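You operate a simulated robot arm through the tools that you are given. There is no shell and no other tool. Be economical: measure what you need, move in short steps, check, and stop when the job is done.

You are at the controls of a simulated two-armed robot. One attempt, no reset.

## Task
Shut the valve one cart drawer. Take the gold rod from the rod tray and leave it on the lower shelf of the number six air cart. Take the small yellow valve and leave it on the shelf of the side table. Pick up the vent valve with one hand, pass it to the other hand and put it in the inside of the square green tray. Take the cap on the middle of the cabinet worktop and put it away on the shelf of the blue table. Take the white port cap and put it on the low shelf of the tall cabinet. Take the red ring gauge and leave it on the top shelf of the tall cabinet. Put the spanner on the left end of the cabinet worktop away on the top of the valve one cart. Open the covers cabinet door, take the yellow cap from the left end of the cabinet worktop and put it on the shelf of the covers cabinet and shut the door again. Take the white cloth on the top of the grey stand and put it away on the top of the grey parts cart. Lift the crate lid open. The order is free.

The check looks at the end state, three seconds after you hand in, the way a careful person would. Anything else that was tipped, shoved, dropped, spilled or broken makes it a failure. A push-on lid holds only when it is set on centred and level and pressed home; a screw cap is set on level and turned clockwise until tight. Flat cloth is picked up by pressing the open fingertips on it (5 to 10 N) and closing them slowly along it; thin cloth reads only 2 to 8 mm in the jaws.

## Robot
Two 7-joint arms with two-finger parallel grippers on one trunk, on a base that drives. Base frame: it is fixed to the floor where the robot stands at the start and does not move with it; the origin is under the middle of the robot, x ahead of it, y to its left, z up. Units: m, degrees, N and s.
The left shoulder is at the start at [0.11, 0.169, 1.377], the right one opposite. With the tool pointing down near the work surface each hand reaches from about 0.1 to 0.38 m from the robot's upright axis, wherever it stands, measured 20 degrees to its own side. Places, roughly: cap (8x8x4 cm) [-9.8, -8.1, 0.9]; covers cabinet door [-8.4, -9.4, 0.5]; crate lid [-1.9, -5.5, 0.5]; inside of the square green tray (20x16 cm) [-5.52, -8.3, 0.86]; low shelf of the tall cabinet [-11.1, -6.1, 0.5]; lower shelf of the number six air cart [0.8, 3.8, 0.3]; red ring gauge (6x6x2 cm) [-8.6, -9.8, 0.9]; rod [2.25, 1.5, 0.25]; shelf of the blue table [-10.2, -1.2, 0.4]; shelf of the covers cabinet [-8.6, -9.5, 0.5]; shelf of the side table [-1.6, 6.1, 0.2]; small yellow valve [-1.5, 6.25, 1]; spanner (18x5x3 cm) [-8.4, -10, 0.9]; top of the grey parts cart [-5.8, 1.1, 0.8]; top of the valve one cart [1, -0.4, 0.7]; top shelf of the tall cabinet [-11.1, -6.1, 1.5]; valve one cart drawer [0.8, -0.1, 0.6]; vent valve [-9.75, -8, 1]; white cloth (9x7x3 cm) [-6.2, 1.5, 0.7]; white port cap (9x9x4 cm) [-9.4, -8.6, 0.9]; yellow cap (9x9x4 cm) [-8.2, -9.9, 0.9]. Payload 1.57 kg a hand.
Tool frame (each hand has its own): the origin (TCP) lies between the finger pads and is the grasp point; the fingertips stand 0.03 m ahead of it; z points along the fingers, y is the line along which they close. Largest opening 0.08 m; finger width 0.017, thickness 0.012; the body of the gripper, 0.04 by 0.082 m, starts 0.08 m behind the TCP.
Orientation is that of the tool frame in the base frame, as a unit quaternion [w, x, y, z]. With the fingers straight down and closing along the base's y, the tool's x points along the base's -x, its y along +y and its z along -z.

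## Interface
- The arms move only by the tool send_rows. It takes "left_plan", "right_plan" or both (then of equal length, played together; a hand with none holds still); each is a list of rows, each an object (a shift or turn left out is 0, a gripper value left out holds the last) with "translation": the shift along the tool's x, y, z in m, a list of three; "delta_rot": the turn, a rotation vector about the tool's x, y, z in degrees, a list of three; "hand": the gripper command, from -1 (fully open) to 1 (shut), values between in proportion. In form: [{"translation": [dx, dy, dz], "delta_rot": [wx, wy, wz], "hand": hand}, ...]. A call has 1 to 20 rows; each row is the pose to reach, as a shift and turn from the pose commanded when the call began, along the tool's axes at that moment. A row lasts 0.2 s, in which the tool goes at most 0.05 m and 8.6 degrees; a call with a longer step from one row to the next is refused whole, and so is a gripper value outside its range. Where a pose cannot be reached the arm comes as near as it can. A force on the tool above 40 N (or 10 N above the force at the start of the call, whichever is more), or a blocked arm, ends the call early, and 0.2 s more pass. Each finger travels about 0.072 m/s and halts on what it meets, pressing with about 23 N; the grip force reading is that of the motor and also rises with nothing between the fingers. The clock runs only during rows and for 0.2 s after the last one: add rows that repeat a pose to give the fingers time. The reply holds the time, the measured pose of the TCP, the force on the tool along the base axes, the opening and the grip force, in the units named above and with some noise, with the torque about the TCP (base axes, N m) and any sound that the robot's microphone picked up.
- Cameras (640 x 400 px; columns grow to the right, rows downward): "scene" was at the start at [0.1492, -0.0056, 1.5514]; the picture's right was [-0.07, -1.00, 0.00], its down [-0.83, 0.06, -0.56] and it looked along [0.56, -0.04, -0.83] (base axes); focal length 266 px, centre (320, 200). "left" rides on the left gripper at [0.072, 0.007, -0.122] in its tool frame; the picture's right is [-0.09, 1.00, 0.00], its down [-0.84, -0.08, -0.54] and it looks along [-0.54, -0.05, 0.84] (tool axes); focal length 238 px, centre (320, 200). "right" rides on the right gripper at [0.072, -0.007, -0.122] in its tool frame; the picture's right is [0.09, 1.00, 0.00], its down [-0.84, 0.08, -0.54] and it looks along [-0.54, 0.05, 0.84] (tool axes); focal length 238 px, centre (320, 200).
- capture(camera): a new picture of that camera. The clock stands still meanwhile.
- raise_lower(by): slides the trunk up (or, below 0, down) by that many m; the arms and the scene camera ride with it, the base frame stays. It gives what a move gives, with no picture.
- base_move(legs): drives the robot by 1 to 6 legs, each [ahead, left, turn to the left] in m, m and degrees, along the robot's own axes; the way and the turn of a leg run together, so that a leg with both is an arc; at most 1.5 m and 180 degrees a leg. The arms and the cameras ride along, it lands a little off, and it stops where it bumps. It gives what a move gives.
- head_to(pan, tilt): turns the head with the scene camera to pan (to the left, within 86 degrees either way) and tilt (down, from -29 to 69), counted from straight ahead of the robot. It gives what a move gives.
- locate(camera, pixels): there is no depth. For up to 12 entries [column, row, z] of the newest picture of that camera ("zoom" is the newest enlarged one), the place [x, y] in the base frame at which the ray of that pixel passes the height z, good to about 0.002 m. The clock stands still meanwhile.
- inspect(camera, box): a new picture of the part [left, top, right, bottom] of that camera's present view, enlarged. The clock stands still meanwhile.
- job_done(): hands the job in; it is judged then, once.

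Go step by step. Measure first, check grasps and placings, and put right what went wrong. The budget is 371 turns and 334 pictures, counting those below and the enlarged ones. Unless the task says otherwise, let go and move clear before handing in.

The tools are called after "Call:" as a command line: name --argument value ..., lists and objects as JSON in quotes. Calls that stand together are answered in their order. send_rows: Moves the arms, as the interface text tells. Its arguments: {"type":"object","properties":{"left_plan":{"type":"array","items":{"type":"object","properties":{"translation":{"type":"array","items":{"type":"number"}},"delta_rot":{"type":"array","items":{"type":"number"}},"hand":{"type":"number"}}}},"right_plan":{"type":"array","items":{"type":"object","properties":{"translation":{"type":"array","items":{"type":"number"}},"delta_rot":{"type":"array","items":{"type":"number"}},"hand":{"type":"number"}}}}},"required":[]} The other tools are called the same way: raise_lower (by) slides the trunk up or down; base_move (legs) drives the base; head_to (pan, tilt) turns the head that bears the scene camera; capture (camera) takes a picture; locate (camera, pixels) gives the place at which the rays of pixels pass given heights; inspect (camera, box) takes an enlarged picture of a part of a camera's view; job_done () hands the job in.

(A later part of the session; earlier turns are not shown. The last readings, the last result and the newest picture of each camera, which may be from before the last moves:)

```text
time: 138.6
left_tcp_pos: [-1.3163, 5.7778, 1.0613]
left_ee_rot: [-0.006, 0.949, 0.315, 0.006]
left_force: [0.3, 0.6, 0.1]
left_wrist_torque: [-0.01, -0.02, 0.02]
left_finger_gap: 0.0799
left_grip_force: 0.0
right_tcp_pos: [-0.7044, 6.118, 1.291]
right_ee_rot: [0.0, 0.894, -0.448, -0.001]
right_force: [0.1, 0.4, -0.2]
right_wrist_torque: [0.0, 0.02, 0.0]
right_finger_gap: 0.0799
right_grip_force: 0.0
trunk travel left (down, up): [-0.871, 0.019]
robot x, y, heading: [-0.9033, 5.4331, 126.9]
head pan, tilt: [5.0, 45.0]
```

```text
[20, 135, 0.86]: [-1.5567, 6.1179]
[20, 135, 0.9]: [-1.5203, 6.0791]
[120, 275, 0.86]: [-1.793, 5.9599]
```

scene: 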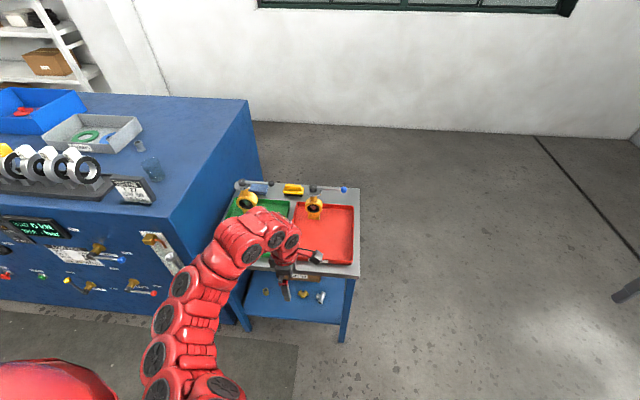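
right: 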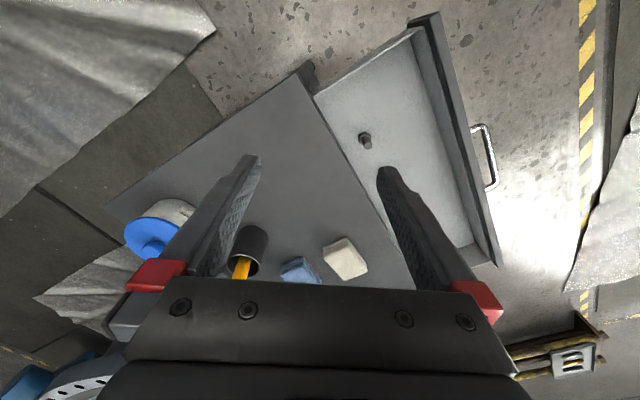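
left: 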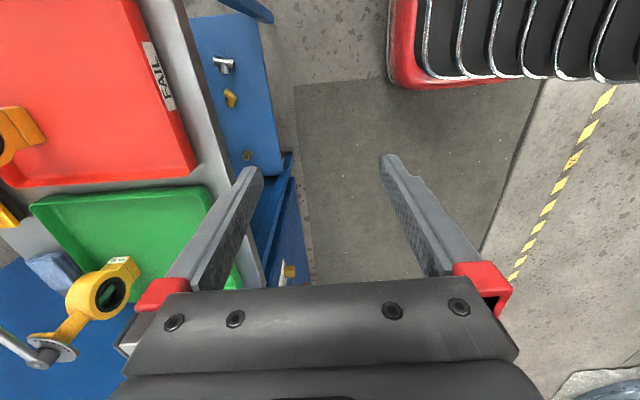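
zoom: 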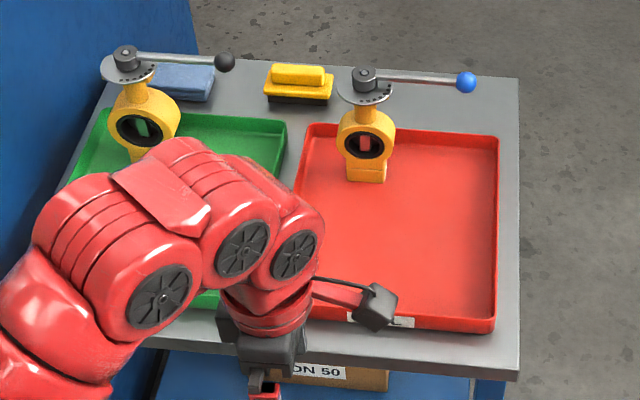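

Valve axis ≈(-1.555,6.13), ring centre z≈0.915, with a flange plate on top. I'll grip its ring from the front, jaws closing sideways, hand pitched 30° below horizontal. First yaw the hand back to neutral.

Call:
send_rows --left_plan '[{"delta_rot": [0, 0, 8.2]}, {"delta_rot": [0, 0, 16.4]}, {"delta_rot": [0, 0, 24.5]}, {"delta_rot": [0, 0, 32.7]}, {"delta_rot": [0, 0, 41]}, {"delta_rot": [0, 0, 49]}, {"delta_rot": [0, 0, 57.3]}, {"delta_rot": [0, 0, 65.5]}, {"delta_rot": [0, 0, 73.6]}, {"delta_rot": [0, 0, 81.8]}, {"delta_rot": [0, 0, 90]}, {"delta_rot": [0, 0, 90]}]'

Call:
send_rows --left_plan '[{"translation": [-0.01, 0, 0], "delta_rot": [0, -8, 0]}, {"translation": [-0.02, 0, 0], "delta_rot": [0, -16, 0]}, {"translation": [-0.03, 0, 0], "delta_rot": [0, -24, 0]}, {"translation": [-0.04, 0, 0], "delta_rot": [0, -32, 0]}, {"translation": [-0.05, 0, 0], "delta_rot": [0, -40, 0]}, {"translation": [-0.06, 0, 0.01], "delta_rot": [0, -48, 0]}, {"translation": [-0.07, 0, 0.02], "delta_rot": [0, -55, 0]}, {"translation": [-0.08, 0, 0.03], "delta_rot": [0, -60, 0]}, {"translation": [-0.08, 0, 0.03], "delta_rot": [0, -60, 0]}]'

Call:
capture --camera "left"

```text
time: 141.2
left_tcp_pos: [-1.3159, 5.7766, 1.0628]
left_ee_rot: [-0.007, 0.893, -0.449, 0.0]
left_force: [0.3, -0.2, -0.2]
left_wrist_torque: [0.02, -0.02, 0.0]
left_finger_gap: 0.0799
left_grip_force: 0.0
right_tcp_pos: [-0.7024, 6.1179, 1.2909]
right_ee_rot: [0.0, 0.894, -0.448, -0.001]
right_force: [0.2, 0.2, -0.2]
right_wrist_torque: [0.0, -0.02, 0.04]
right_finger_gap: 0.08
right_grip_force: 0.1
trunk travel left (down, up): [-0.871, 0.019]
robot x, y, heading: [-0.8998, 5.4343, 126.9]
head pan, tilt: [5.0, 45.0]
```

```text
time: 143.2
left_tcp_pos: [-1.3621, 5.8415, 1.0322]
left_ee_rot: [-0.231, 0.774, -0.385, -0.448]
left_force: [0.0, -0.7, 0.6]
left_wrist_torque: [0.01, -0.01, -0.01]
left_finger_gap: 0.08
left_grip_force: 0.1
right_tcp_pos: [-0.7037, 6.1179, 1.2908]
right_ee_rot: [0.0, 0.894, -0.448, -0.002]
right_force: [-0.1, -0.5, 0.1]
right_wrist_torque: [0.02, -0.02, 0.04]
right_finger_gap: 0.08
right_grip_force: 0.2
trunk travel left (down, up): [-0.871, 0.019]
robot x, y, heading: [-0.9013, 5.4323, 126.8]
head pan, tilt: [5.0, 45.0]
```

```text
281 pictures are left
```

left: 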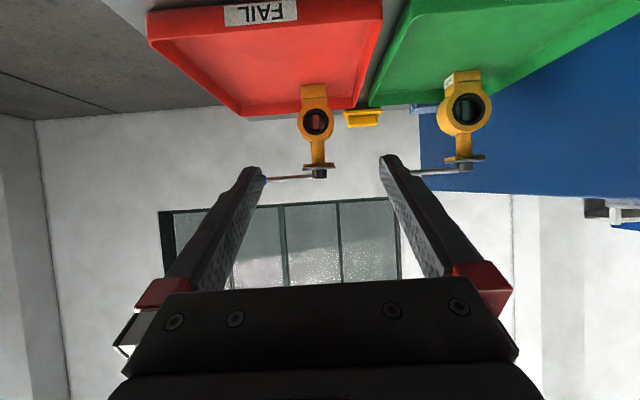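

The camera shows the small valve ring at (316,122), nearly in line. Lower the trunk 0.108 and drive 0.2 m ahead, then look again.

Call:
raise_lower --by -0.108

Call:
base_move --legs '[[0.2, -0.016, 0]]'

Call:
capture --camera "left"

Call:
capture --camera "scene"

```text
time: 144.6
left_tcp_pos: [-1.3624, 5.8414, 0.9247]
left_ee_rot: [-0.23, 0.774, -0.384, -0.447]
left_force: [0.4, 0.3, -0.2]
left_wrist_torque: [0.01, 0.04, 0.01]
left_finger_gap: 0.0799
left_grip_force: 0.0
right_tcp_pos: [-0.703, 6.1178, 1.1826]
right_ee_rot: [0.001, 0.894, -0.447, -0.001]
right_force: [-0.1, -0.3, 0.0]
right_wrist_torque: [-0.01, -0.03, -0.01]
right_finger_gap: 0.0802
right_grip_force: 0.0
trunk travel left (down, up): [-0.763, 0.127]
robot x, y, heading: [-0.9005, 5.4316, 127.0]
head pan, tilt: [5.0, 45.0]
```

```text
time: 146.2
left_tcp_pos: [-1.4698, 6.0099, 0.9253]
left_ee_rot: [-0.23, 0.774, -0.384, -0.447]
left_force: [-0.4, 0.2, 0.3]
left_wrist_torque: [0.01, -0.01, 0.01]
left_finger_gap: 0.0801
left_grip_force: 0.0
right_tcp_pos: [-0.8097, 6.2861, 1.1835]
right_ee_rot: [0.0, 0.895, -0.447, -0.002]
right_force: [-0.6, 0.1, -0.5]
right_wrist_torque: [0.0, 0.02, -0.01]
right_finger_gap: 0.0798
right_grip_force: 0.1
trunk travel left (down, up): [-0.763, 0.127]
robot x, y, heading: [-1.0051, 5.5979, 127.0]
head pan, tilt: [5.0, 45.0]
```

```text
280 pictures are left
```

left: 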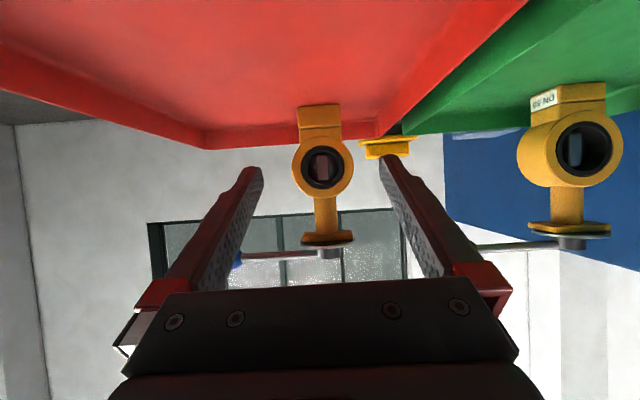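

```text
279 pictures are left
```

scene: 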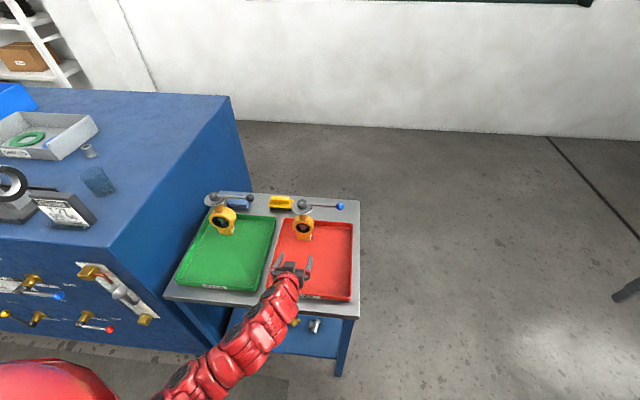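

Call:
locate --camera "left" --pixels '[[322, 166, 0.91], [322, 166, 0.92], [322, 166, 0.93], [320, 106, 0.86], [320, 106, 0.87], [325, 238, 0.98], [325, 238, 1.0]]'

Call:
locate --camera "scene" --pixels '[[303, 238, 0.87], [303, 227, 0.92], [302, 203, 1.0], [302, 203, 1.02]]'

Call:
inspect --camera "scene" --box '[240, 180, 360, 300]'

```text
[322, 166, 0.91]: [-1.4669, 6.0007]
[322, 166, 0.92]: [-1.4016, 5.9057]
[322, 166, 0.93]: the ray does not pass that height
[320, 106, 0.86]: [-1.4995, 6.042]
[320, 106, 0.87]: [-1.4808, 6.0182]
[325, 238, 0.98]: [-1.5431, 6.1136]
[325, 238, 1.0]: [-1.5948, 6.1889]
```

```text
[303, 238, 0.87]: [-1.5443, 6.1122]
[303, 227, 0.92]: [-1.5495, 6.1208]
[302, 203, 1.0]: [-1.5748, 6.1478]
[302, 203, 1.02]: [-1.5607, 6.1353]
```

```text
3.33 times, centred on (300, 240) of scene
```

zoom: 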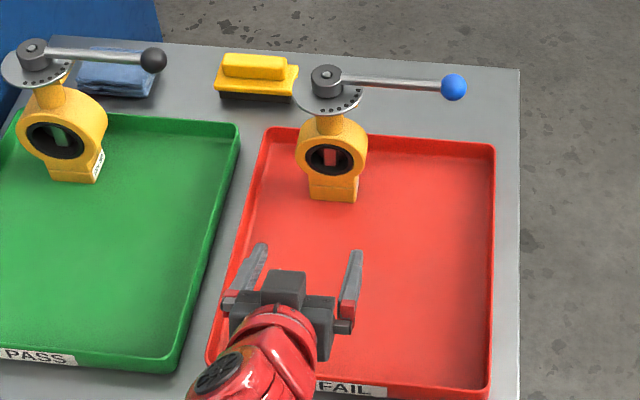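

Ring centre ≈(-1.578,6.153,0.897), laterally centred. Advance toward it in two stages; first stop 5 cm short.

Call:
send_rows --left_plan '[{"translation": [-0.01, 0, 0.03]}, {"translation": [-0.02, 0, 0.06]}, {"translation": [-0.033, 0, 0.09]}, {"translation": [-0.043, 0, 0.12]}, {"translation": [-0.043, 0, 0.12]}]'

Call:
capture --camera "left"

Call:
inspect --camera "scene" --box '[240, 180, 360, 300]'

```text
time: 147.4
left_tcp_pos: [-1.5451, 6.1113, 0.9012]
left_ee_rot: [-0.23, 0.774, -0.385, -0.447]
left_force: [0.9, -0.6, -0.7]
left_wrist_torque: [-0.01, 0.04, 0.04]
left_finger_gap: 0.0801
left_grip_force: 0.0
right_tcp_pos: [-0.8106, 6.2876, 1.1828]
right_ee_rot: [0.0, 0.895, -0.447, -0.001]
right_force: [-0.5, -0.1, 0.3]
right_wrist_torque: [0.02, 0.0, 0.02]
right_finger_gap: 0.08
right_grip_force: 0.1
trunk travel left (down, up): [-0.763, 0.127]
robot x, y, heading: [-1.008, 5.6028, 127.0]
head pan, tilt: [5.0, 45.0]
```

```text
277 pictures are left
```

left: 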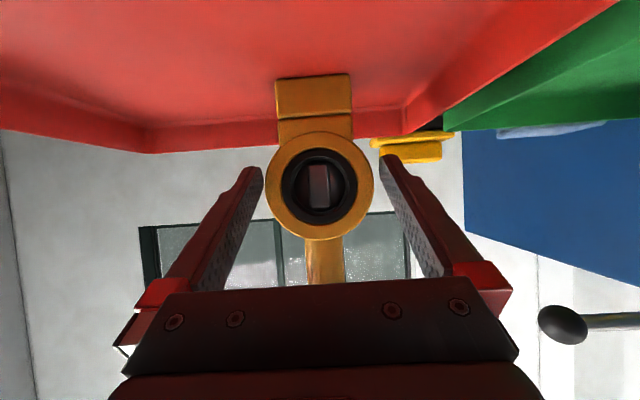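

```text
3.33 times, centred on (300, 240) of scene
```

zoom: 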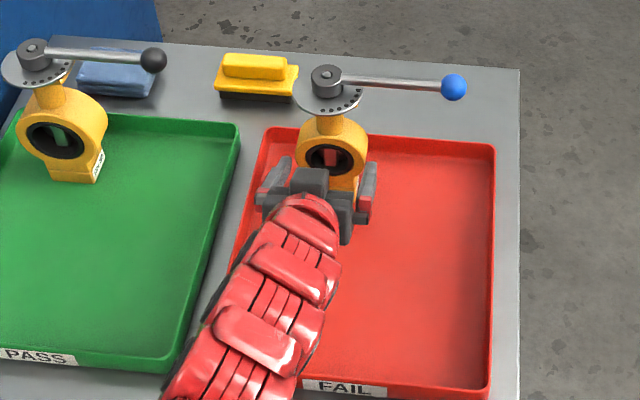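

The ring (≈73 mm) fits just inside the open fingers, centred within 2 mm. Advance 5 cm slowly, watching force, then close.

Call:
send_rows --left_plan '[{"translation": [-0.005, -0.001, 0.01]}, {"translation": [-0.01, -0.002, 0.02]}, {"translation": [-0.015, -0.002, 0.03]}, {"translation": [-0.019, -0.002, 0.04]}, {"translation": [-0.023, -0.002, 0.048]}, {"translation": [-0.023, -0.002, 0.048]}]'

Call:
capture --camera "left"

Call:
inspect --camera "scene" --box '[240, 180, 360, 300]'

```text
time: 148.8
left_tcp_pos: [-1.575, 6.153, 0.898]
left_ee_rot: [-0.231, 0.774, -0.385, -0.447]
left_force: [0.6, -0.9, -0.2]
left_wrist_torque: [0.0, 0.01, -0.02]
left_finger_gap: 0.0801
left_grip_force: 0.0
right_tcp_pos: [-0.8099, 6.2857, 1.1819]
right_ee_rot: [0.001, 0.895, -0.447, -0.001]
right_force: [-0.8, 0.3, -0.2]
right_wrist_torque: [0.01, 0.02, -0.02]
right_finger_gap: 0.08
right_grip_force: 0.1
trunk travel left (down, up): [-0.763, 0.127]
robot x, y, heading: [-1.0091, 5.6004, 126.9]
head pan, tilt: [5.0, 45.0]
```

```text
275 pictures are left
```

left: 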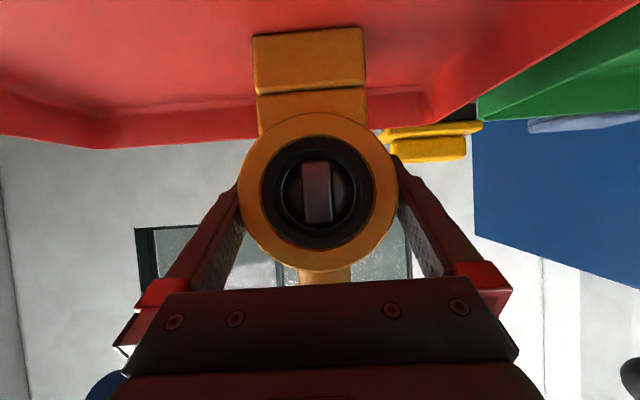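

```text
3.33 times, centred on (300, 240) of scene
```

zoom: 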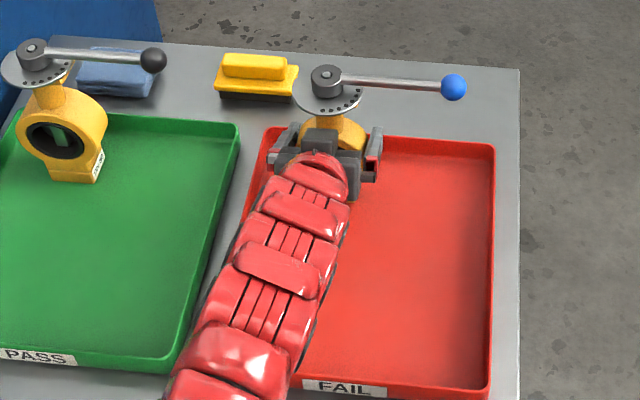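

The fingers straddle the ring without contact. Close and then lift 12 cm.

Call:
send_rows --left_plan '[{"hand": -0.7}, {"hand": -0.4}, {"hand": 0}, {"hand": 1}, {"hand": 1}]'

Call:
capture --camera "left"

```text
time: 150.0
left_tcp_pos: [-1.5742, 6.1536, 0.8968]
left_ee_rot: [-0.23, 0.774, -0.385, -0.447]
left_force: [1.1, -0.9, 0.3]
left_wrist_torque: [-0.26, 0.1, -0.05]
left_finger_gap: 0.0761
left_grip_force: 22.9
right_tcp_pos: [-0.8106, 6.2868, 1.1821]
right_ee_rot: [0.002, 0.895, -0.447, -0.001]
right_force: [-0.4, 0.4, 0.5]
right_wrist_torque: [-0.02, 0.04, 0.04]
right_finger_gap: 0.0801
right_grip_force: 0.0
trunk travel left (down, up): [-0.763, 0.127]
robot x, y, heading: [-1.0093, 5.6034, 126.7]
head pan, tilt: [5.0, 45.0]
```

```text
273 pictures are left
```

left: 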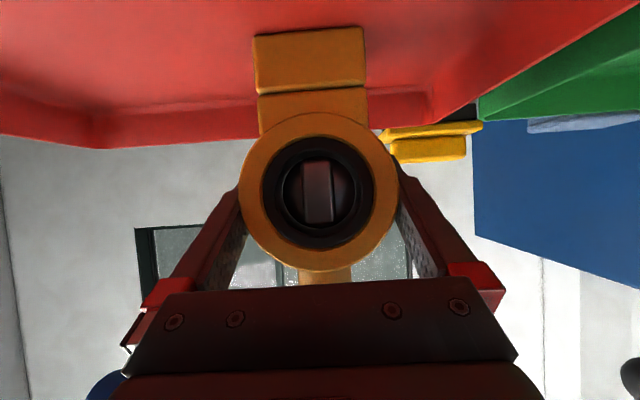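

Held at 76 mm. Lift with the trunk by 0.12 m.

Call:
raise_lower --by 0.12

Call:
capture --camera "left"

```text
time: 151.5
left_tcp_pos: [-1.5768, 6.1541, 1.0171]
left_ee_rot: [-0.229, 0.775, -0.384, -0.447]
left_force: [0.5, -0.3, -9.6]
left_wrist_torque: [-0.02, 0.22, 0.0]
left_finger_gap: 0.0758
left_grip_force: 22.8
right_tcp_pos: [-0.8123, 6.2873, 1.3027]
right_ee_rot: [0.001, 0.895, -0.446, 0.0]
right_force: [0.5, -0.1, -0.3]
right_wrist_torque: [-0.02, -0.02, 0.01]
right_finger_gap: 0.08
right_grip_force: 0.0
trunk travel left (down, up): [-0.883, 0.007]
robot x, y, heading: [-1.0125, 5.601, 126.9]
head pan, tilt: [5.0, 45.0]
```

```text
272 pictures are left
```

left: 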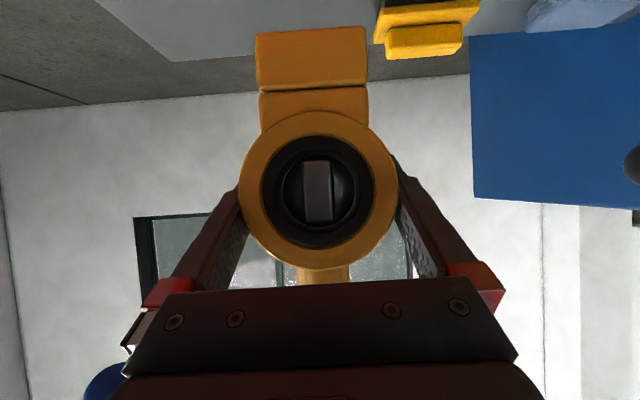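

Valve lifted (9.6 N). Back away 0.6 m, lower the trunk and view the shelf.

Call:
base_move --legs '[[-0.6, 0, 0]]'

Call:
raise_lower --by -0.4

Call:
raise_lower --by -0.28

Call:
head_to --pan 0 --tilt 30

Call:
capture --camera "scene"

Call:
capture --camera "left"

```text
time: 154.8
left_tcp_pos: [-1.2187, 5.6808, 1.0166]
left_ee_rot: [-0.23, 0.774, -0.385, -0.447]
left_force: [0.1, -0.2, -9.1]
left_wrist_torque: [-0.03, 0.22, 0.01]
left_finger_gap: 0.0759
left_grip_force: 23.0
right_tcp_pos: [-0.4532, 5.8127, 1.3014]
right_ee_rot: [0.001, 0.894, -0.447, 0.001]
right_force: [0.6, 0.0, 0.4]
right_wrist_torque: [-0.01, 0.04, 0.0]
right_finger_gap: 0.0801
right_grip_force: 0.0
trunk travel left (down, up): [-0.883, 0.007]
robot x, y, heading: [-0.6497, 5.1242, 126.8]
head pan, tilt: [5.0, 45.0]
```

```text
time: 158.7
left_tcp_pos: [-1.2179, 5.6802, 0.6178]
left_ee_rot: [-0.23, 0.774, -0.385, -0.446]
left_force: [0.3, 0.4, -9.8]
left_wrist_torque: [-0.02, 0.22, 0.02]
left_finger_gap: 0.0757
left_grip_force: 23.2
right_tcp_pos: [-0.4547, 5.8115, 0.9033]
right_ee_rot: [0.001, 0.894, -0.448, 0.0]
right_force: [0.0, -0.1, 0.4]
right_wrist_torque: [0.0, -0.03, 0.03]
right_finger_gap: 0.0799
right_grip_force: 0.1
trunk travel left (down, up): [-0.483, 0.407]
robot x, y, heading: [-0.6506, 5.1266, 126.8]
head pan, tilt: [5.0, 45.0]
```

```text
time: 161.5
left_tcp_pos: [-1.2174, 5.68, 0.3373]
left_ee_rot: [-0.23, 0.774, -0.385, -0.447]
left_force: [0.3, 0.6, -8.5]
left_wrist_torque: [-0.06, 0.25, 0.04]
left_finger_gap: 0.0749
left_grip_force: 23.2
right_tcp_pos: [-0.4522, 5.8118, 0.6226]
right_ee_rot: [0.001, 0.894, -0.447, -0.001]
right_force: [0.3, -0.5, 0.2]
right_wrist_torque: [0.01, 0.03, 0.05]
right_finger_gap: 0.08
right_grip_force: 0.0
trunk travel left (down, up): [-0.203, 0.687]
robot x, y, heading: [-0.6539, 5.1245, 127.2]
head pan, tilt: [5.0, 45.0]
```

```text
time: 162.3
left_tcp_pos: [-1.217, 5.6804, 0.3372]
left_ee_rot: [-0.231, 0.774, -0.386, -0.446]
left_force: [0.7, 0.3, -9.1]
left_wrist_torque: [-0.04, 0.22, 0.0]
left_finger_gap: 0.0747
left_grip_force: 22.9
right_tcp_pos: [-0.4527, 5.8119, 0.6228]
right_ee_rot: [0.001, 0.894, -0.448, 0.0]
right_force: [0.2, 1.2, -1.2]
right_wrist_torque: [0.02, 0.0, -0.02]
right_finger_gap: 0.0798
right_grip_force: 0.0
trunk travel left (down, up): [-0.203, 0.687]
robot x, y, heading: [-0.6523, 5.1259, 126.8]
head pan, tilt: [0.0, 30.0]
```

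```text
271 pictures are left
```

scene: 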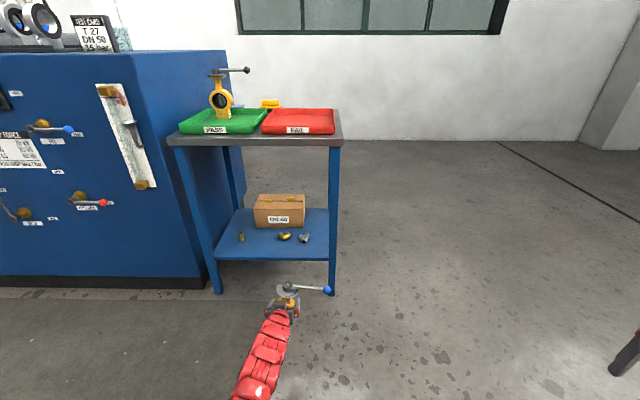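

```text
270 pictures are left
```

left: 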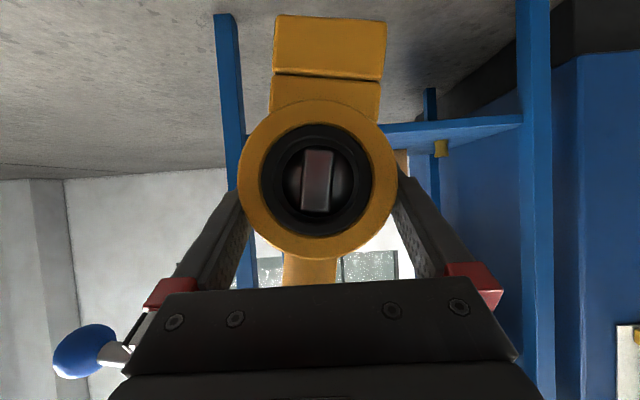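

The valve seems to have rolled a few degrees in the jaws. Zoom to see the tilt and measure the shelf.

Call:
inspect --camera "scene" --box '[200, 180, 360, 340]'

Call:
locate --camera "scene" --pixels '[[217, 260, 0.2], [328, 260, 0.2], [241, 240, 0.2], [285, 240, 0.2], [304, 241, 0.2], [255, 228, 0.2], [222, 292, 0.0], [332, 293, 0.0], [331, 260, 0.2]]'

```text
2.50 times, centred on (280, 260) of scene
```

zoom: 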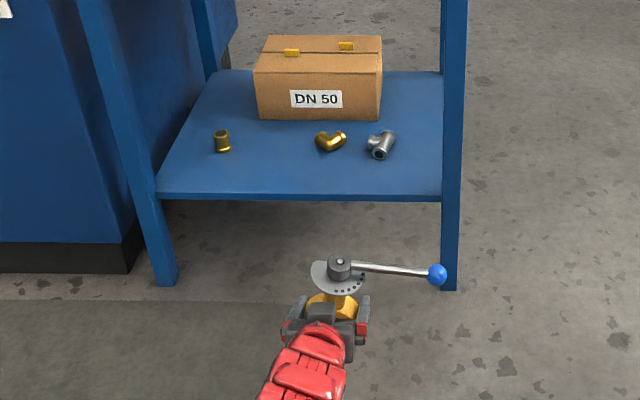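

```text
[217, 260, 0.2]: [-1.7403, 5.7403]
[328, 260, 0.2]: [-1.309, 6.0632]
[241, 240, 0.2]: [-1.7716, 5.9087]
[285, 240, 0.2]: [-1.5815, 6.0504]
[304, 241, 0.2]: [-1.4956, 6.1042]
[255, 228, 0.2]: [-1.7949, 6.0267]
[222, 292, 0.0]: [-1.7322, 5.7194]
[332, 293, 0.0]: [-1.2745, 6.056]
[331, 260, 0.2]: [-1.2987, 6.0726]
```

Shelf front edge confirmed at z 0.2. Target valve axis (-1.595,5.93). Sidestep left 0.153 and drive ahead 0.3, then check.

Call:
base_move --legs '[[0, 0.153, 0], [0.3, 0, 0]]'

Call:
capture --camera "scene"

Call:
capture --camera "left"

```text
time: 165.3
left_tcp_pos: [-1.5202, 5.8277, 0.337]
left_ee_rot: [-0.23, 0.774, -0.385, -0.447]
left_force: [0.8, -0.3, -9.8]
left_wrist_torque: [-0.05, 0.3, -0.01]
left_finger_gap: 0.075
left_grip_force: 22.8
right_tcp_pos: [-0.7552, 5.9596, 0.6213]
right_ee_rot: [0.0, 0.895, -0.447, 0.0]
right_force: [0.3, 0.1, 0.0]
right_wrist_torque: [0.01, 0.02, -0.03]
right_finger_gap: 0.0799
right_grip_force: 0.0
trunk travel left (down, up): [-0.203, 0.687]
robot x, y, heading: [-0.9565, 5.2721, 126.9]
head pan, tilt: [0.0, 30.0]
```

```text
268 pictures are left
```

scene: 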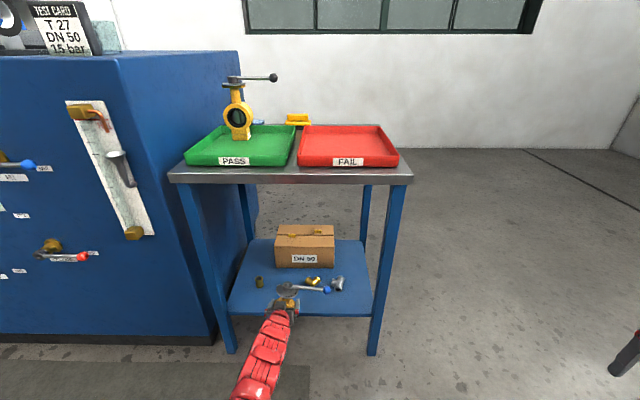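

```text
267 pictures are left
```

left: 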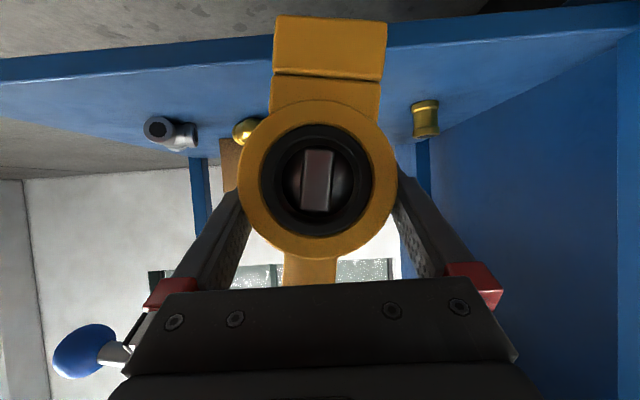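

The foot still clears the shelf (≈0.25 vs 0.2). Drive in the last 0.127 m.

Call:
base_move --legs '[[0.127, 0, 0]]'

Call:
capture --camera "left"

Call:
inspect --camera "scene" --box '[180, 220, 400, 400]'

```text
time: 166.6
left_tcp_pos: [-1.5964, 5.9283, 0.3364]
left_ee_rot: [-0.23, 0.775, -0.385, -0.446]
left_force: [1.2, -0.5, -9.8]
left_wrist_torque: [-0.02, 0.27, 0.0]
left_finger_gap: 0.0747
left_grip_force: 22.8
right_tcp_pos: [-0.8322, 6.0601, 0.6218]
right_ee_rot: [0.001, 0.894, -0.448, 0.0]
right_force: [-0.4, 0.5, 0.8]
right_wrist_torque: [-0.02, -0.01, -0.01]
right_finger_gap: 0.08
right_grip_force: 0.0
trunk travel left (down, up): [-0.203, 0.687]
robot x, y, heading: [-1.033, 5.373, 127.0]
head pan, tilt: [0.0, 30.0]
```

```text
266 pictures are left
```

left: 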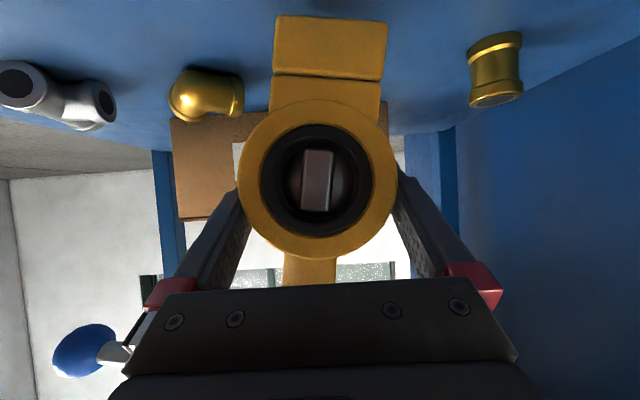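

```text
2.22 times, centred on (290, 310) of scene
```

zoom: 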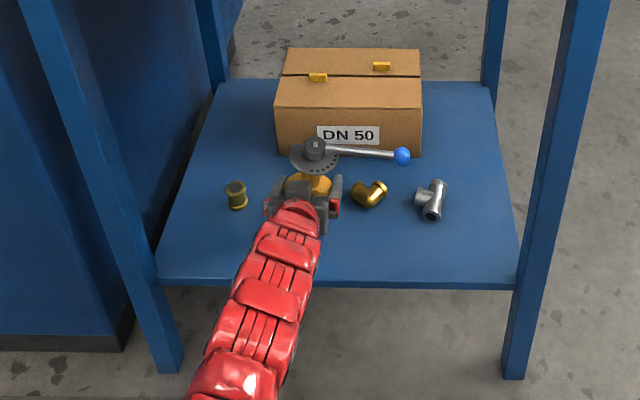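

Well placed among the fittings. Lower by arm in small steps until contact.

Call:
send_rows --left_plan '[{"translation": [0.0087, 0, 0.005]}, {"translation": [0.0173, 0, 0.01]}, {"translation": [0.026, 0, 0.015]}, {"translation": [0.0346, 0, 0.02]}, {"translation": [0.039, 0, 0.0225]}, {"translation": [0.043, 0, 0.025]}]'

Call:
capture --camera "left"

```text
time: 168.0
left_tcp_pos: [-1.596, 5.9284, 0.288]
left_ee_rot: [-0.23, 0.774, -0.385, -0.448]
left_force: [-0.1, -2.5, 15.5]
left_wrist_torque: [-0.36, -0.32, -0.03]
left_finger_gap: 0.0749
left_grip_force: 23.3
right_tcp_pos: [-0.8312, 6.0606, 0.6229]
right_ee_rot: [0.0, 0.894, -0.447, -0.002]
right_force: [-0.3, 1.0, 0.0]
right_wrist_torque: [0.0, 0.02, 0.0]
right_finger_gap: 0.0798
right_grip_force: 0.1
trunk travel left (down, up): [-0.203, 0.687]
robot x, y, heading: [-1.0314, 5.3746, 127.0]
head pan, tilt: [0.0, 30.0]
```

```text
264 pictures are left
```

left: 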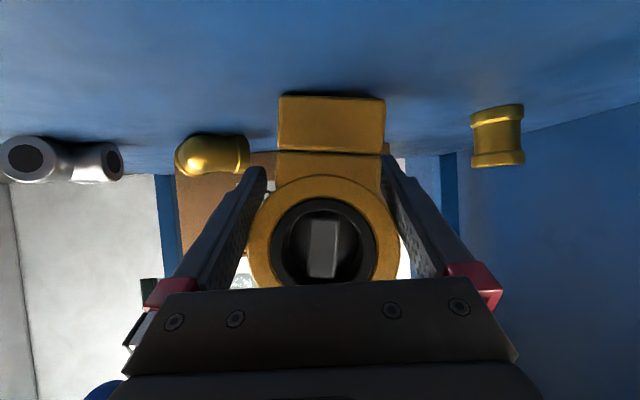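

The foot met the shelf and stands level; the ring slid up slightly in the jaws. Ease up a little, open wide, and check before withdrawing.

Call:
send_rows --left_plan '[{"translation": [-0.0035, 0, -0.002]}, {"translation": [-0.0035, 0, -0.002], "hand": 0}, {"translation": [-0.0035, 0, -0.002], "hand": -0.9}, {"translation": [-0.0035, 0, -0.002], "hand": -1}, {"translation": [-0.0035, 0, -0.002], "hand": -1}, {"translation": [-0.0035, 0, -0.002], "hand": -1}]'

Call:
capture --camera "left"

Call:
inspect --camera "scene" --box '[180, 220, 400, 400]'

```text
time: 169.4
left_tcp_pos: [-1.5945, 5.9288, 0.2929]
left_ee_rot: [-0.231, 0.774, -0.385, -0.446]
left_force: [1.1, 0.1, -0.5]
left_wrist_torque: [-0.05, 0.07, 0.01]
left_finger_gap: 0.08
left_grip_force: 0.1
right_tcp_pos: [-0.8314, 6.0612, 0.6228]
right_ee_rot: [0.0, 0.894, -0.447, -0.001]
right_force: [1.1, -0.3, 0.2]
right_wrist_torque: [0.01, -0.01, -0.01]
right_finger_gap: 0.0803
right_grip_force: 0.0
trunk travel left (down, up): [-0.203, 0.687]
robot x, y, heading: [-1.0255, 5.3737, 126.8]
head pan, tilt: [0.0, 30.0]
```

```text
263 pictures are left
```

left: 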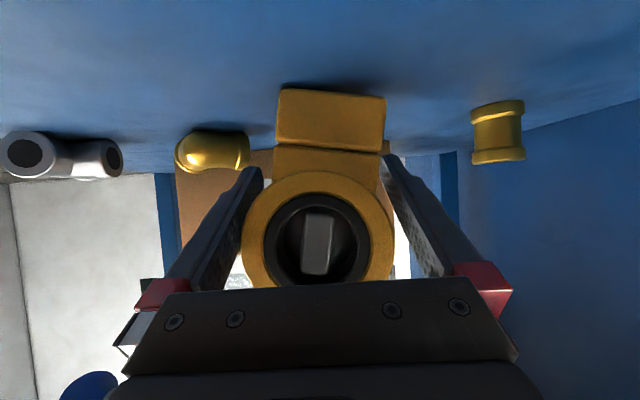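

```text
2.22 times, centred on (290, 310) of scene
```

zoom: 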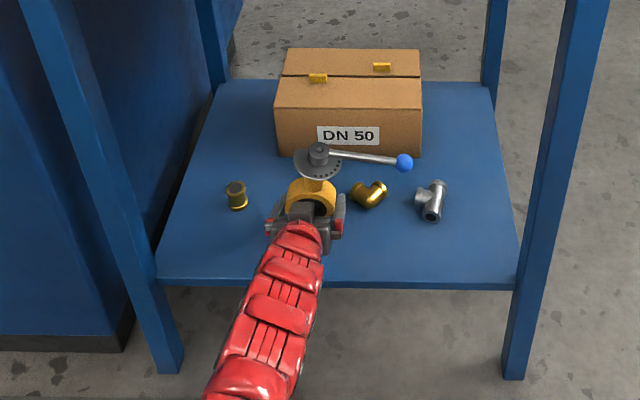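

The ring looks higher and foreshortened, so the valve may be leaning. Wait a moment and look closer.

Call:
send_rows --left_plan '[{"hand": -1}, {"hand": -1}, {"hand": -1}]'

Call:
inspect --camera "left" --box '[200, 60, 440, 300]'

Call:
inspect --camera "scene" --box '[250, 270, 350, 350]'

```text
time: 170.2
left_tcp_pos: [-1.5953, 5.9303, 0.2908]
left_ee_rot: [-0.229, 0.775, -0.383, -0.448]
left_force: [0.3, 0.4, -0.5]
left_wrist_torque: [0.02, 0.03, 0.0]
left_finger_gap: 0.0801
left_grip_force: 0.0
right_tcp_pos: [-0.8319, 6.0598, 0.6224]
right_ee_rot: [0.001, 0.894, -0.448, -0.002]
right_force: [0.6, 0.2, -0.3]
right_wrist_torque: [-0.02, -0.02, 0.0]
right_finger_gap: 0.0799
right_grip_force: 0.0
trunk travel left (down, up): [-0.203, 0.687]
robot x, y, heading: [-1.0346, 5.3746, 126.6]
head pan, tilt: [0.0, 30.0]
```

```text
1.67 times, centred on (320, 180) of left
```

zoom: 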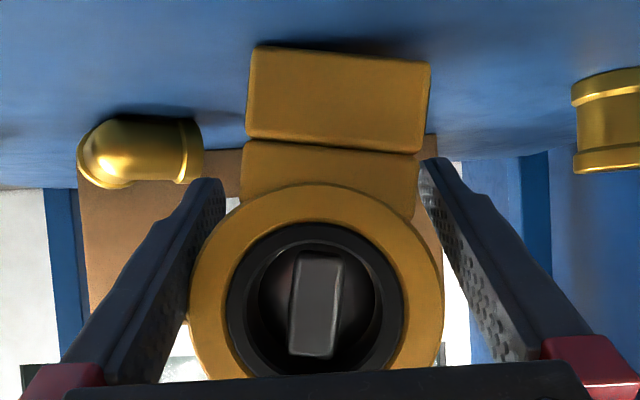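

```text
5.00 times, centred on (300, 310) of scene
```

zoom: 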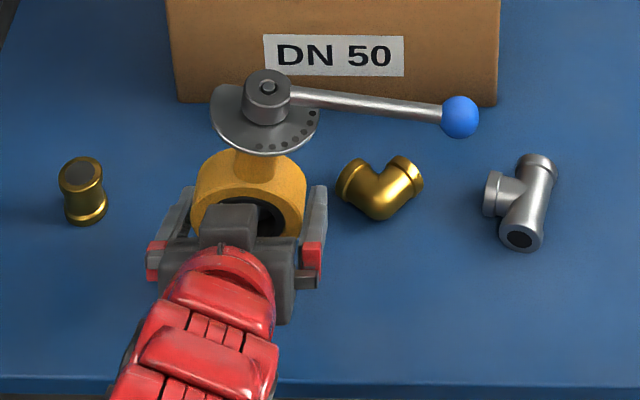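

The valve stands upright on its foot with a few mm free on each side. Withdraw straight back horizontally.

Call:
send_rows --left_plan '[{"translation": [0.005, -0.002, -0.0087]}, {"translation": [0.012, -0.002, -0.021]}, {"translation": [0.022, -0.002, -0.038]}, {"translation": [0.035, -0.002, -0.061]}, {"translation": [0.05, -0.002, -0.0866]}]'

Call:
capture --camera "left"

```text
time: 171.4
left_tcp_pos: [-1.5355, 5.8493, 0.2913]
left_ee_rot: [-0.23, 0.774, -0.384, -0.447]
left_force: [1.2, -2.2, 1.6]
left_wrist_torque: [-0.18, 0.3, 0.02]
left_finger_gap: 0.0801
left_grip_force: 0.1
right_tcp_pos: [-0.8314, 6.0605, 0.6222]
right_ee_rot: [0.001, 0.894, -0.448, -0.001]
right_force: [-0.1, -0.2, 1.0]
right_wrist_torque: [-0.01, 0.02, 0.0]
right_finger_gap: 0.0803
right_grip_force: 0.1
trunk travel left (down, up): [-0.203, 0.687]
robot x, y, heading: [-1.0302, 5.3735, 126.9]
head pan, tilt: [0.0, 30.0]
```

```text
259 pictures are left
```

left: 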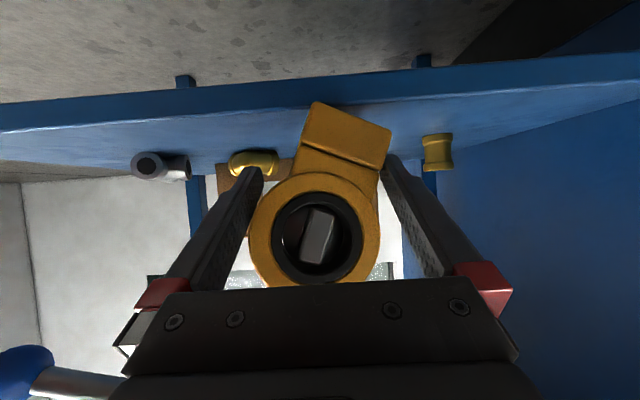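

The valve was dragged and is tilting. Stop and look.

Call:
inspect --camera "scene" --box '[220, 260, 360, 380]'

Call:
inspect --camera "left" --box '[200, 60, 440, 300]'

```text
3.33 times, centred on (290, 320) of scene
```

zoom: 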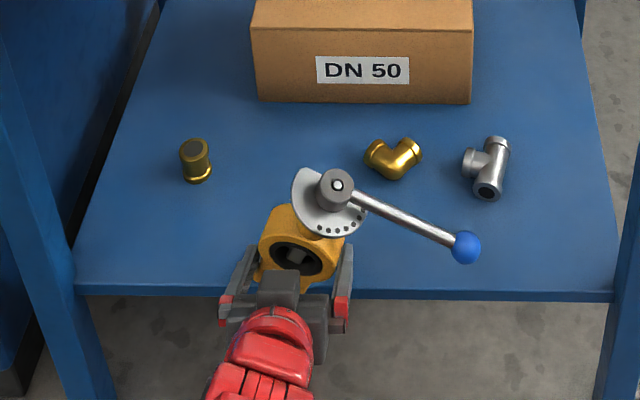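

```text
1.67 times, centred on (320, 180) of left
```

zoom: 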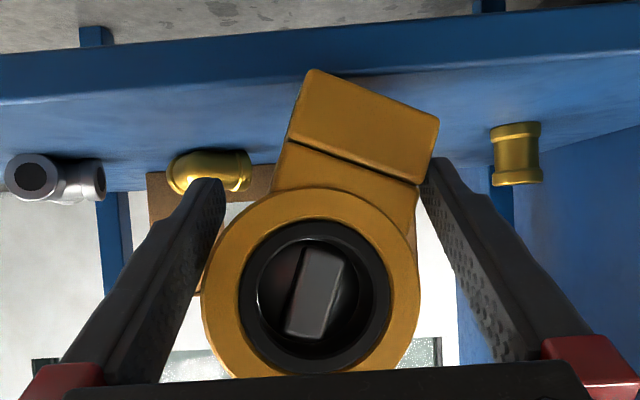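

The valve is leaning between the fingers. Re-grip it, lift slightly, and re-place it properly.

Call:
send_rows --left_plan '[{"hand": -0.8}, {"hand": -0.6}, {"hand": 0}, {"hand": 1}, {"hand": 1}]'

Call:
capture --camera "left"

Call:
inspect --camera "scene" --box '[220, 260, 360, 380]'

```text
time: 172.6
left_tcp_pos: [-1.5351, 5.8487, 0.2913]
left_ee_rot: [-0.229, 0.775, -0.385, -0.445]
left_force: [-1.5, -3.8, 0.4]
left_wrist_torque: [-0.2, 0.26, 0.02]
left_finger_gap: 0.0706
left_grip_force: 23.0
right_tcp_pos: [-0.8326, 6.0611, 0.6209]
right_ee_rot: [0.0, 0.894, -0.448, -0.001]
right_force: [-0.2, 0.7, 0.3]
right_wrist_torque: [0.01, 0.0, -0.03]
right_finger_gap: 0.08
right_grip_force: 0.1
trunk travel left (down, up): [-0.203, 0.687]
robot x, y, heading: [-1.0316, 5.3738, 127.0]
head pan, tilt: [0.0, 30.0]
```

```text
256 pictures are left
```

left: 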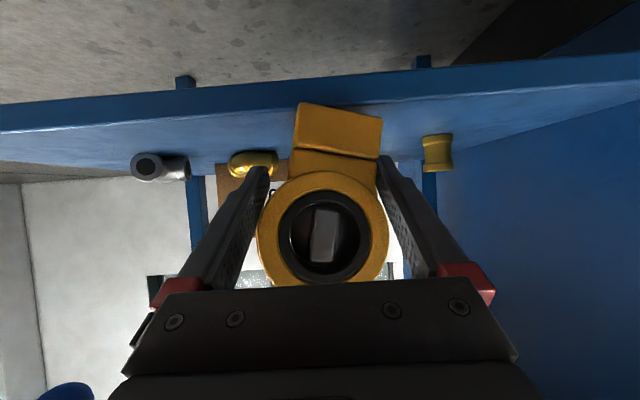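

```text
3.33 times, centred on (290, 320) of scene
```

zoom: 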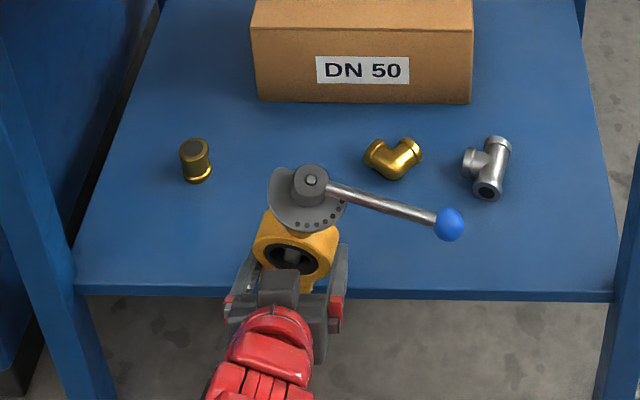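

It straightened partly when re-gripped. Lift 6 mm, roll the hand 7° to level it, and carry it 7 cm further onto the shelf.

Call:
send_rows --left_plan '[{"translation": [-0.004, 0, -0.0023]}, {"translation": [-0.0078, 0, -0.0045]}, {"translation": [-0.0078, 0, -0.0045], "delta_rot": [1.7, 0, -3]}, {"translation": [-0.0078, 0, -0.0045], "delta_rot": [3.5, 0, -6]}, {"translation": [-0.018, 0, 0.0125], "delta_rot": [3.5, 0, -6]}, {"translation": [-0.028, 0, 0.03], "delta_rot": [3.5, 0, -6]}, {"translation": [-0.038, 0, 0.0475], "delta_rot": [3.5, 0, -6]}, {"translation": [-0.045, 0, 0.0605], "delta_rot": [3.5, 0, -6]}, {"translation": [-0.045, 0, 0.0605], "delta_rot": [3.5, 0, -6]}]'

Call:
capture --camera "left"

Call:
inspect --camera "scene" --box '[220, 260, 360, 380]'

```text
time: 174.6
left_tcp_pos: [-1.5792, 5.9097, 0.2999]
left_ee_rot: [-0.276, 0.786, -0.358, -0.421]
left_force: [0.1, -0.5, -8.8]
left_wrist_torque: [-0.05, 0.17, 0.0]
left_finger_gap: 0.0706
left_grip_force: 22.9
right_tcp_pos: [-0.8321, 6.0612, 0.6233]
right_ee_rot: [0.002, 0.894, -0.448, -0.001]
right_force: [-0.1, 0.7, 0.8]
right_wrist_torque: [-0.02, 0.0, -0.01]
right_finger_gap: 0.0798
right_grip_force: 0.1
trunk travel left (down, up): [-0.203, 0.687]
robot x, y, heading: [-1.0324, 5.374, 127.1]
head pan, tilt: [0.0, 30.0]
```

```text
254 pictures are left
```

left: 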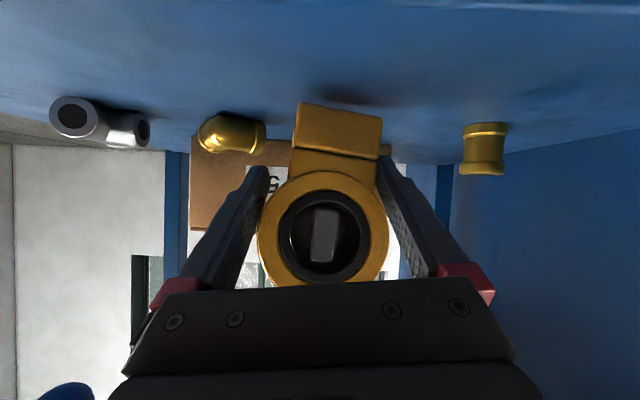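

```text
3.33 times, centred on (290, 320) of scene
```

zoom: 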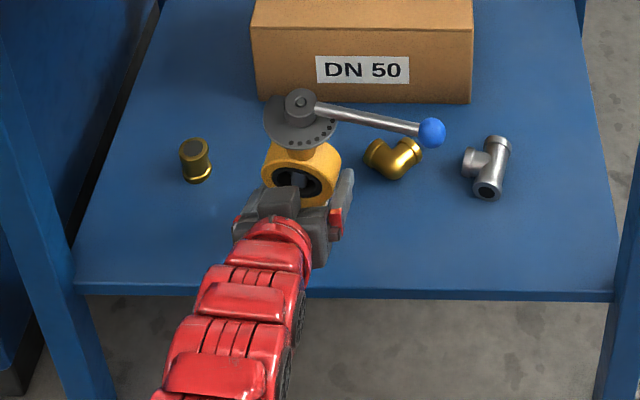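

The valve now looks upright in the scene view. Lower slowly until it takes contact.

Call:
send_rows --left_plan '[{"translation": [0.0026, 0, 0.0015]}, {"translation": [0.0052, 0, 0.003]}, {"translation": [0.007, 0, 0.004]}, {"translation": [0.007, 0, 0.004]}]'

Call:
capture --camera "left"

```text
time: 175.6
left_tcp_pos: [-1.5792, 5.9092, 0.2907]
left_ee_rot: [-0.277, 0.786, -0.358, -0.42]
left_force: [-0.3, 0.3, -8.5]
left_wrist_torque: [-0.09, 0.13, 0.02]
left_finger_gap: 0.0704
left_grip_force: 22.9
right_tcp_pos: [-0.8319, 6.0605, 0.6223]
right_ee_rot: [0.001, 0.894, -0.448, -0.001]
right_force: [0.0, -0.5, 0.0]
right_wrist_torque: [0.01, 0.0, -0.01]
right_finger_gap: 0.08
right_grip_force: 0.1
trunk travel left (down, up): [-0.203, 0.687]
robot x, y, heading: [-1.0326, 5.3767, 126.7]
head pan, tilt: [0.0, 30.0]
```

```text
252 pictures are left
```

left: 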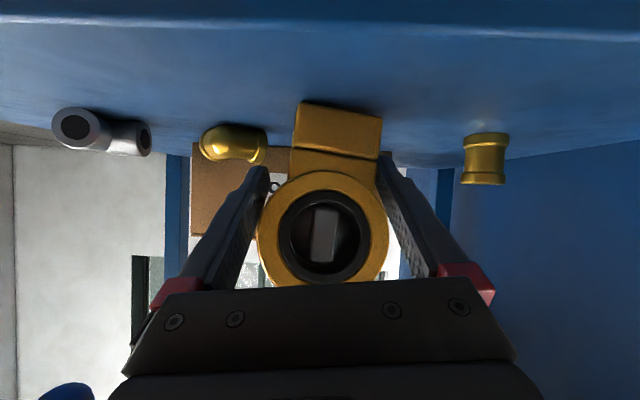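

Still hanging free; continue 6 mm.

Call:
send_rows --left_plan '[{"translation": [0.0017, 0, 0.001]}, {"translation": [0.0035, 0, 0.002]}, {"translation": [0.0052, 0, 0.003]}]'

```text
time: 176.4
left_tcp_pos: [-1.5779, 5.9107, 0.2864]
left_ee_rot: [-0.277, 0.786, -0.357, -0.422]
left_force: [-1.3, -1.4, -3.4]
left_wrist_torque: [-0.05, 0.13, 0.01]
left_finger_gap: 0.0663
left_grip_force: 23.2
right_tcp_pos: [-0.8328, 6.0603, 0.6218]
right_ee_rot: [0.001, 0.894, -0.448, -0.002]
right_force: [-0.3, -0.2, -0.5]
right_wrist_torque: [-0.02, -0.01, 0.01]
right_finger_gap: 0.08
right_grip_force: 0.0
trunk travel left (down, up): [-0.203, 0.687]
robot x, y, heading: [-1.0283, 5.3748, 126.8]
head pan, tilt: [0.0, 30.0]
```

Contact began, and the jaws are below the ring's widest part now. Open and look.

Call:
send_rows --left_plan '[{"hand": -0.65}, {"hand": -0.8}, {"hand": -1}, {"hand": -1}, {"hand": -1}]'

Call:
capture --camera "left"

Call:
inspect --camera "scene" --box '[220, 260, 360, 380]'

```text
time: 177.6
left_tcp_pos: [-1.5775, 5.9112, 0.2872]
left_ee_rot: [-0.276, 0.786, -0.357, -0.422]
left_force: [0.2, -0.2, 0.3]
left_wrist_torque: [0.02, 0.01, -0.06]
left_finger_gap: 0.0803
left_grip_force: 0.0
right_tcp_pos: [-0.8321, 6.0603, 0.6219]
right_ee_rot: [0.001, 0.894, -0.447, -0.001]
right_force: [-0.6, -0.4, -0.4]
right_wrist_torque: [0.02, 0.01, 0.0]
right_finger_gap: 0.0803
right_grip_force: 0.1
trunk travel left (down, up): [-0.203, 0.687]
robot x, y, heading: [-1.0327, 5.3743, 126.8]
head pan, tilt: [0.0, 30.0]
```

```text
251 pictures are left
```

left: 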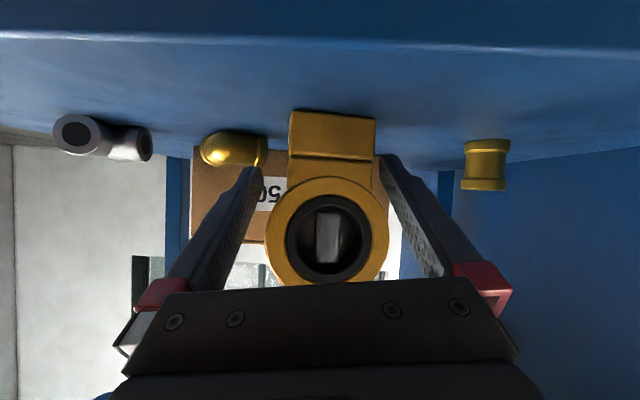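

```text
3.33 times, centred on (290, 320) of scene
```

zoom: 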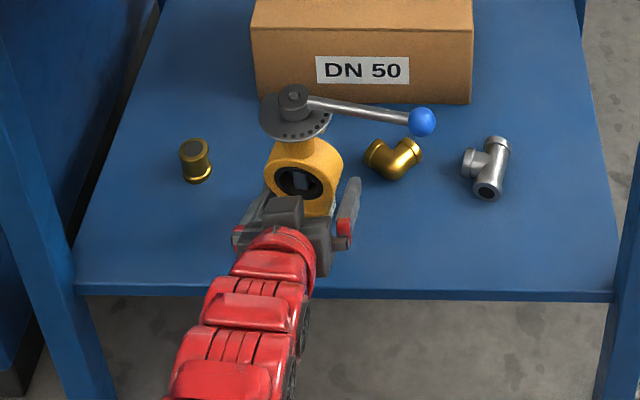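

It stands upright now. The right finger is close to the foot, so I shift 6 mm to +y and withdraw 3 cm, then look.

Call:
send_rows --left_plan '[{"translation": [0, 0.003, 0]}, {"translation": [0, 0.006, 0]}, {"translation": [0.005, 0.006, -0.0087]}, {"translation": [0.01, 0.006, -0.0174]}, {"translation": [0.015, 0.006, -0.026]}]'

Call:
capture --camera "left"

```text
time: 178.8
left_tcp_pos: [-1.5657, 5.8828, 0.2846]
left_ee_rot: [-0.276, 0.786, -0.357, -0.422]
left_force: [-0.7, -0.2, 1.0]
left_wrist_torque: [0.0, 0.03, -0.02]
left_finger_gap: 0.0801
left_grip_force: 0.1
right_tcp_pos: [-0.8316, 6.0604, 0.6223]
right_ee_rot: [0.0, 0.894, -0.447, -0.002]
right_force: [0.7, -0.5, -0.3]
right_wrist_torque: [-0.01, 0.0, 0.0]
right_finger_gap: 0.0799
right_grip_force: 0.1
trunk travel left (down, up): [-0.203, 0.687]
robot x, y, heading: [-1.0325, 5.3779, 126.8]
head pan, tilt: [0.0, 30.0]
```

```text
249 pictures are left
```

left: 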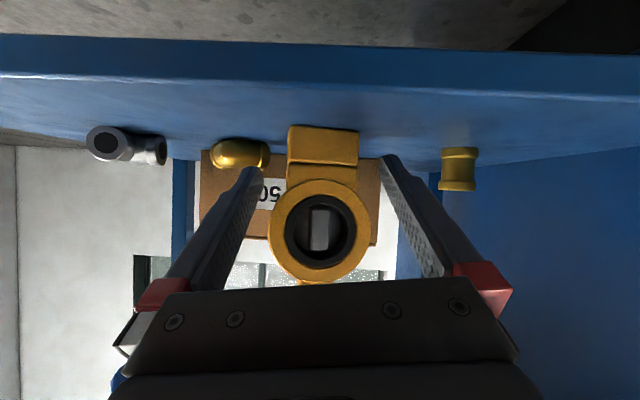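

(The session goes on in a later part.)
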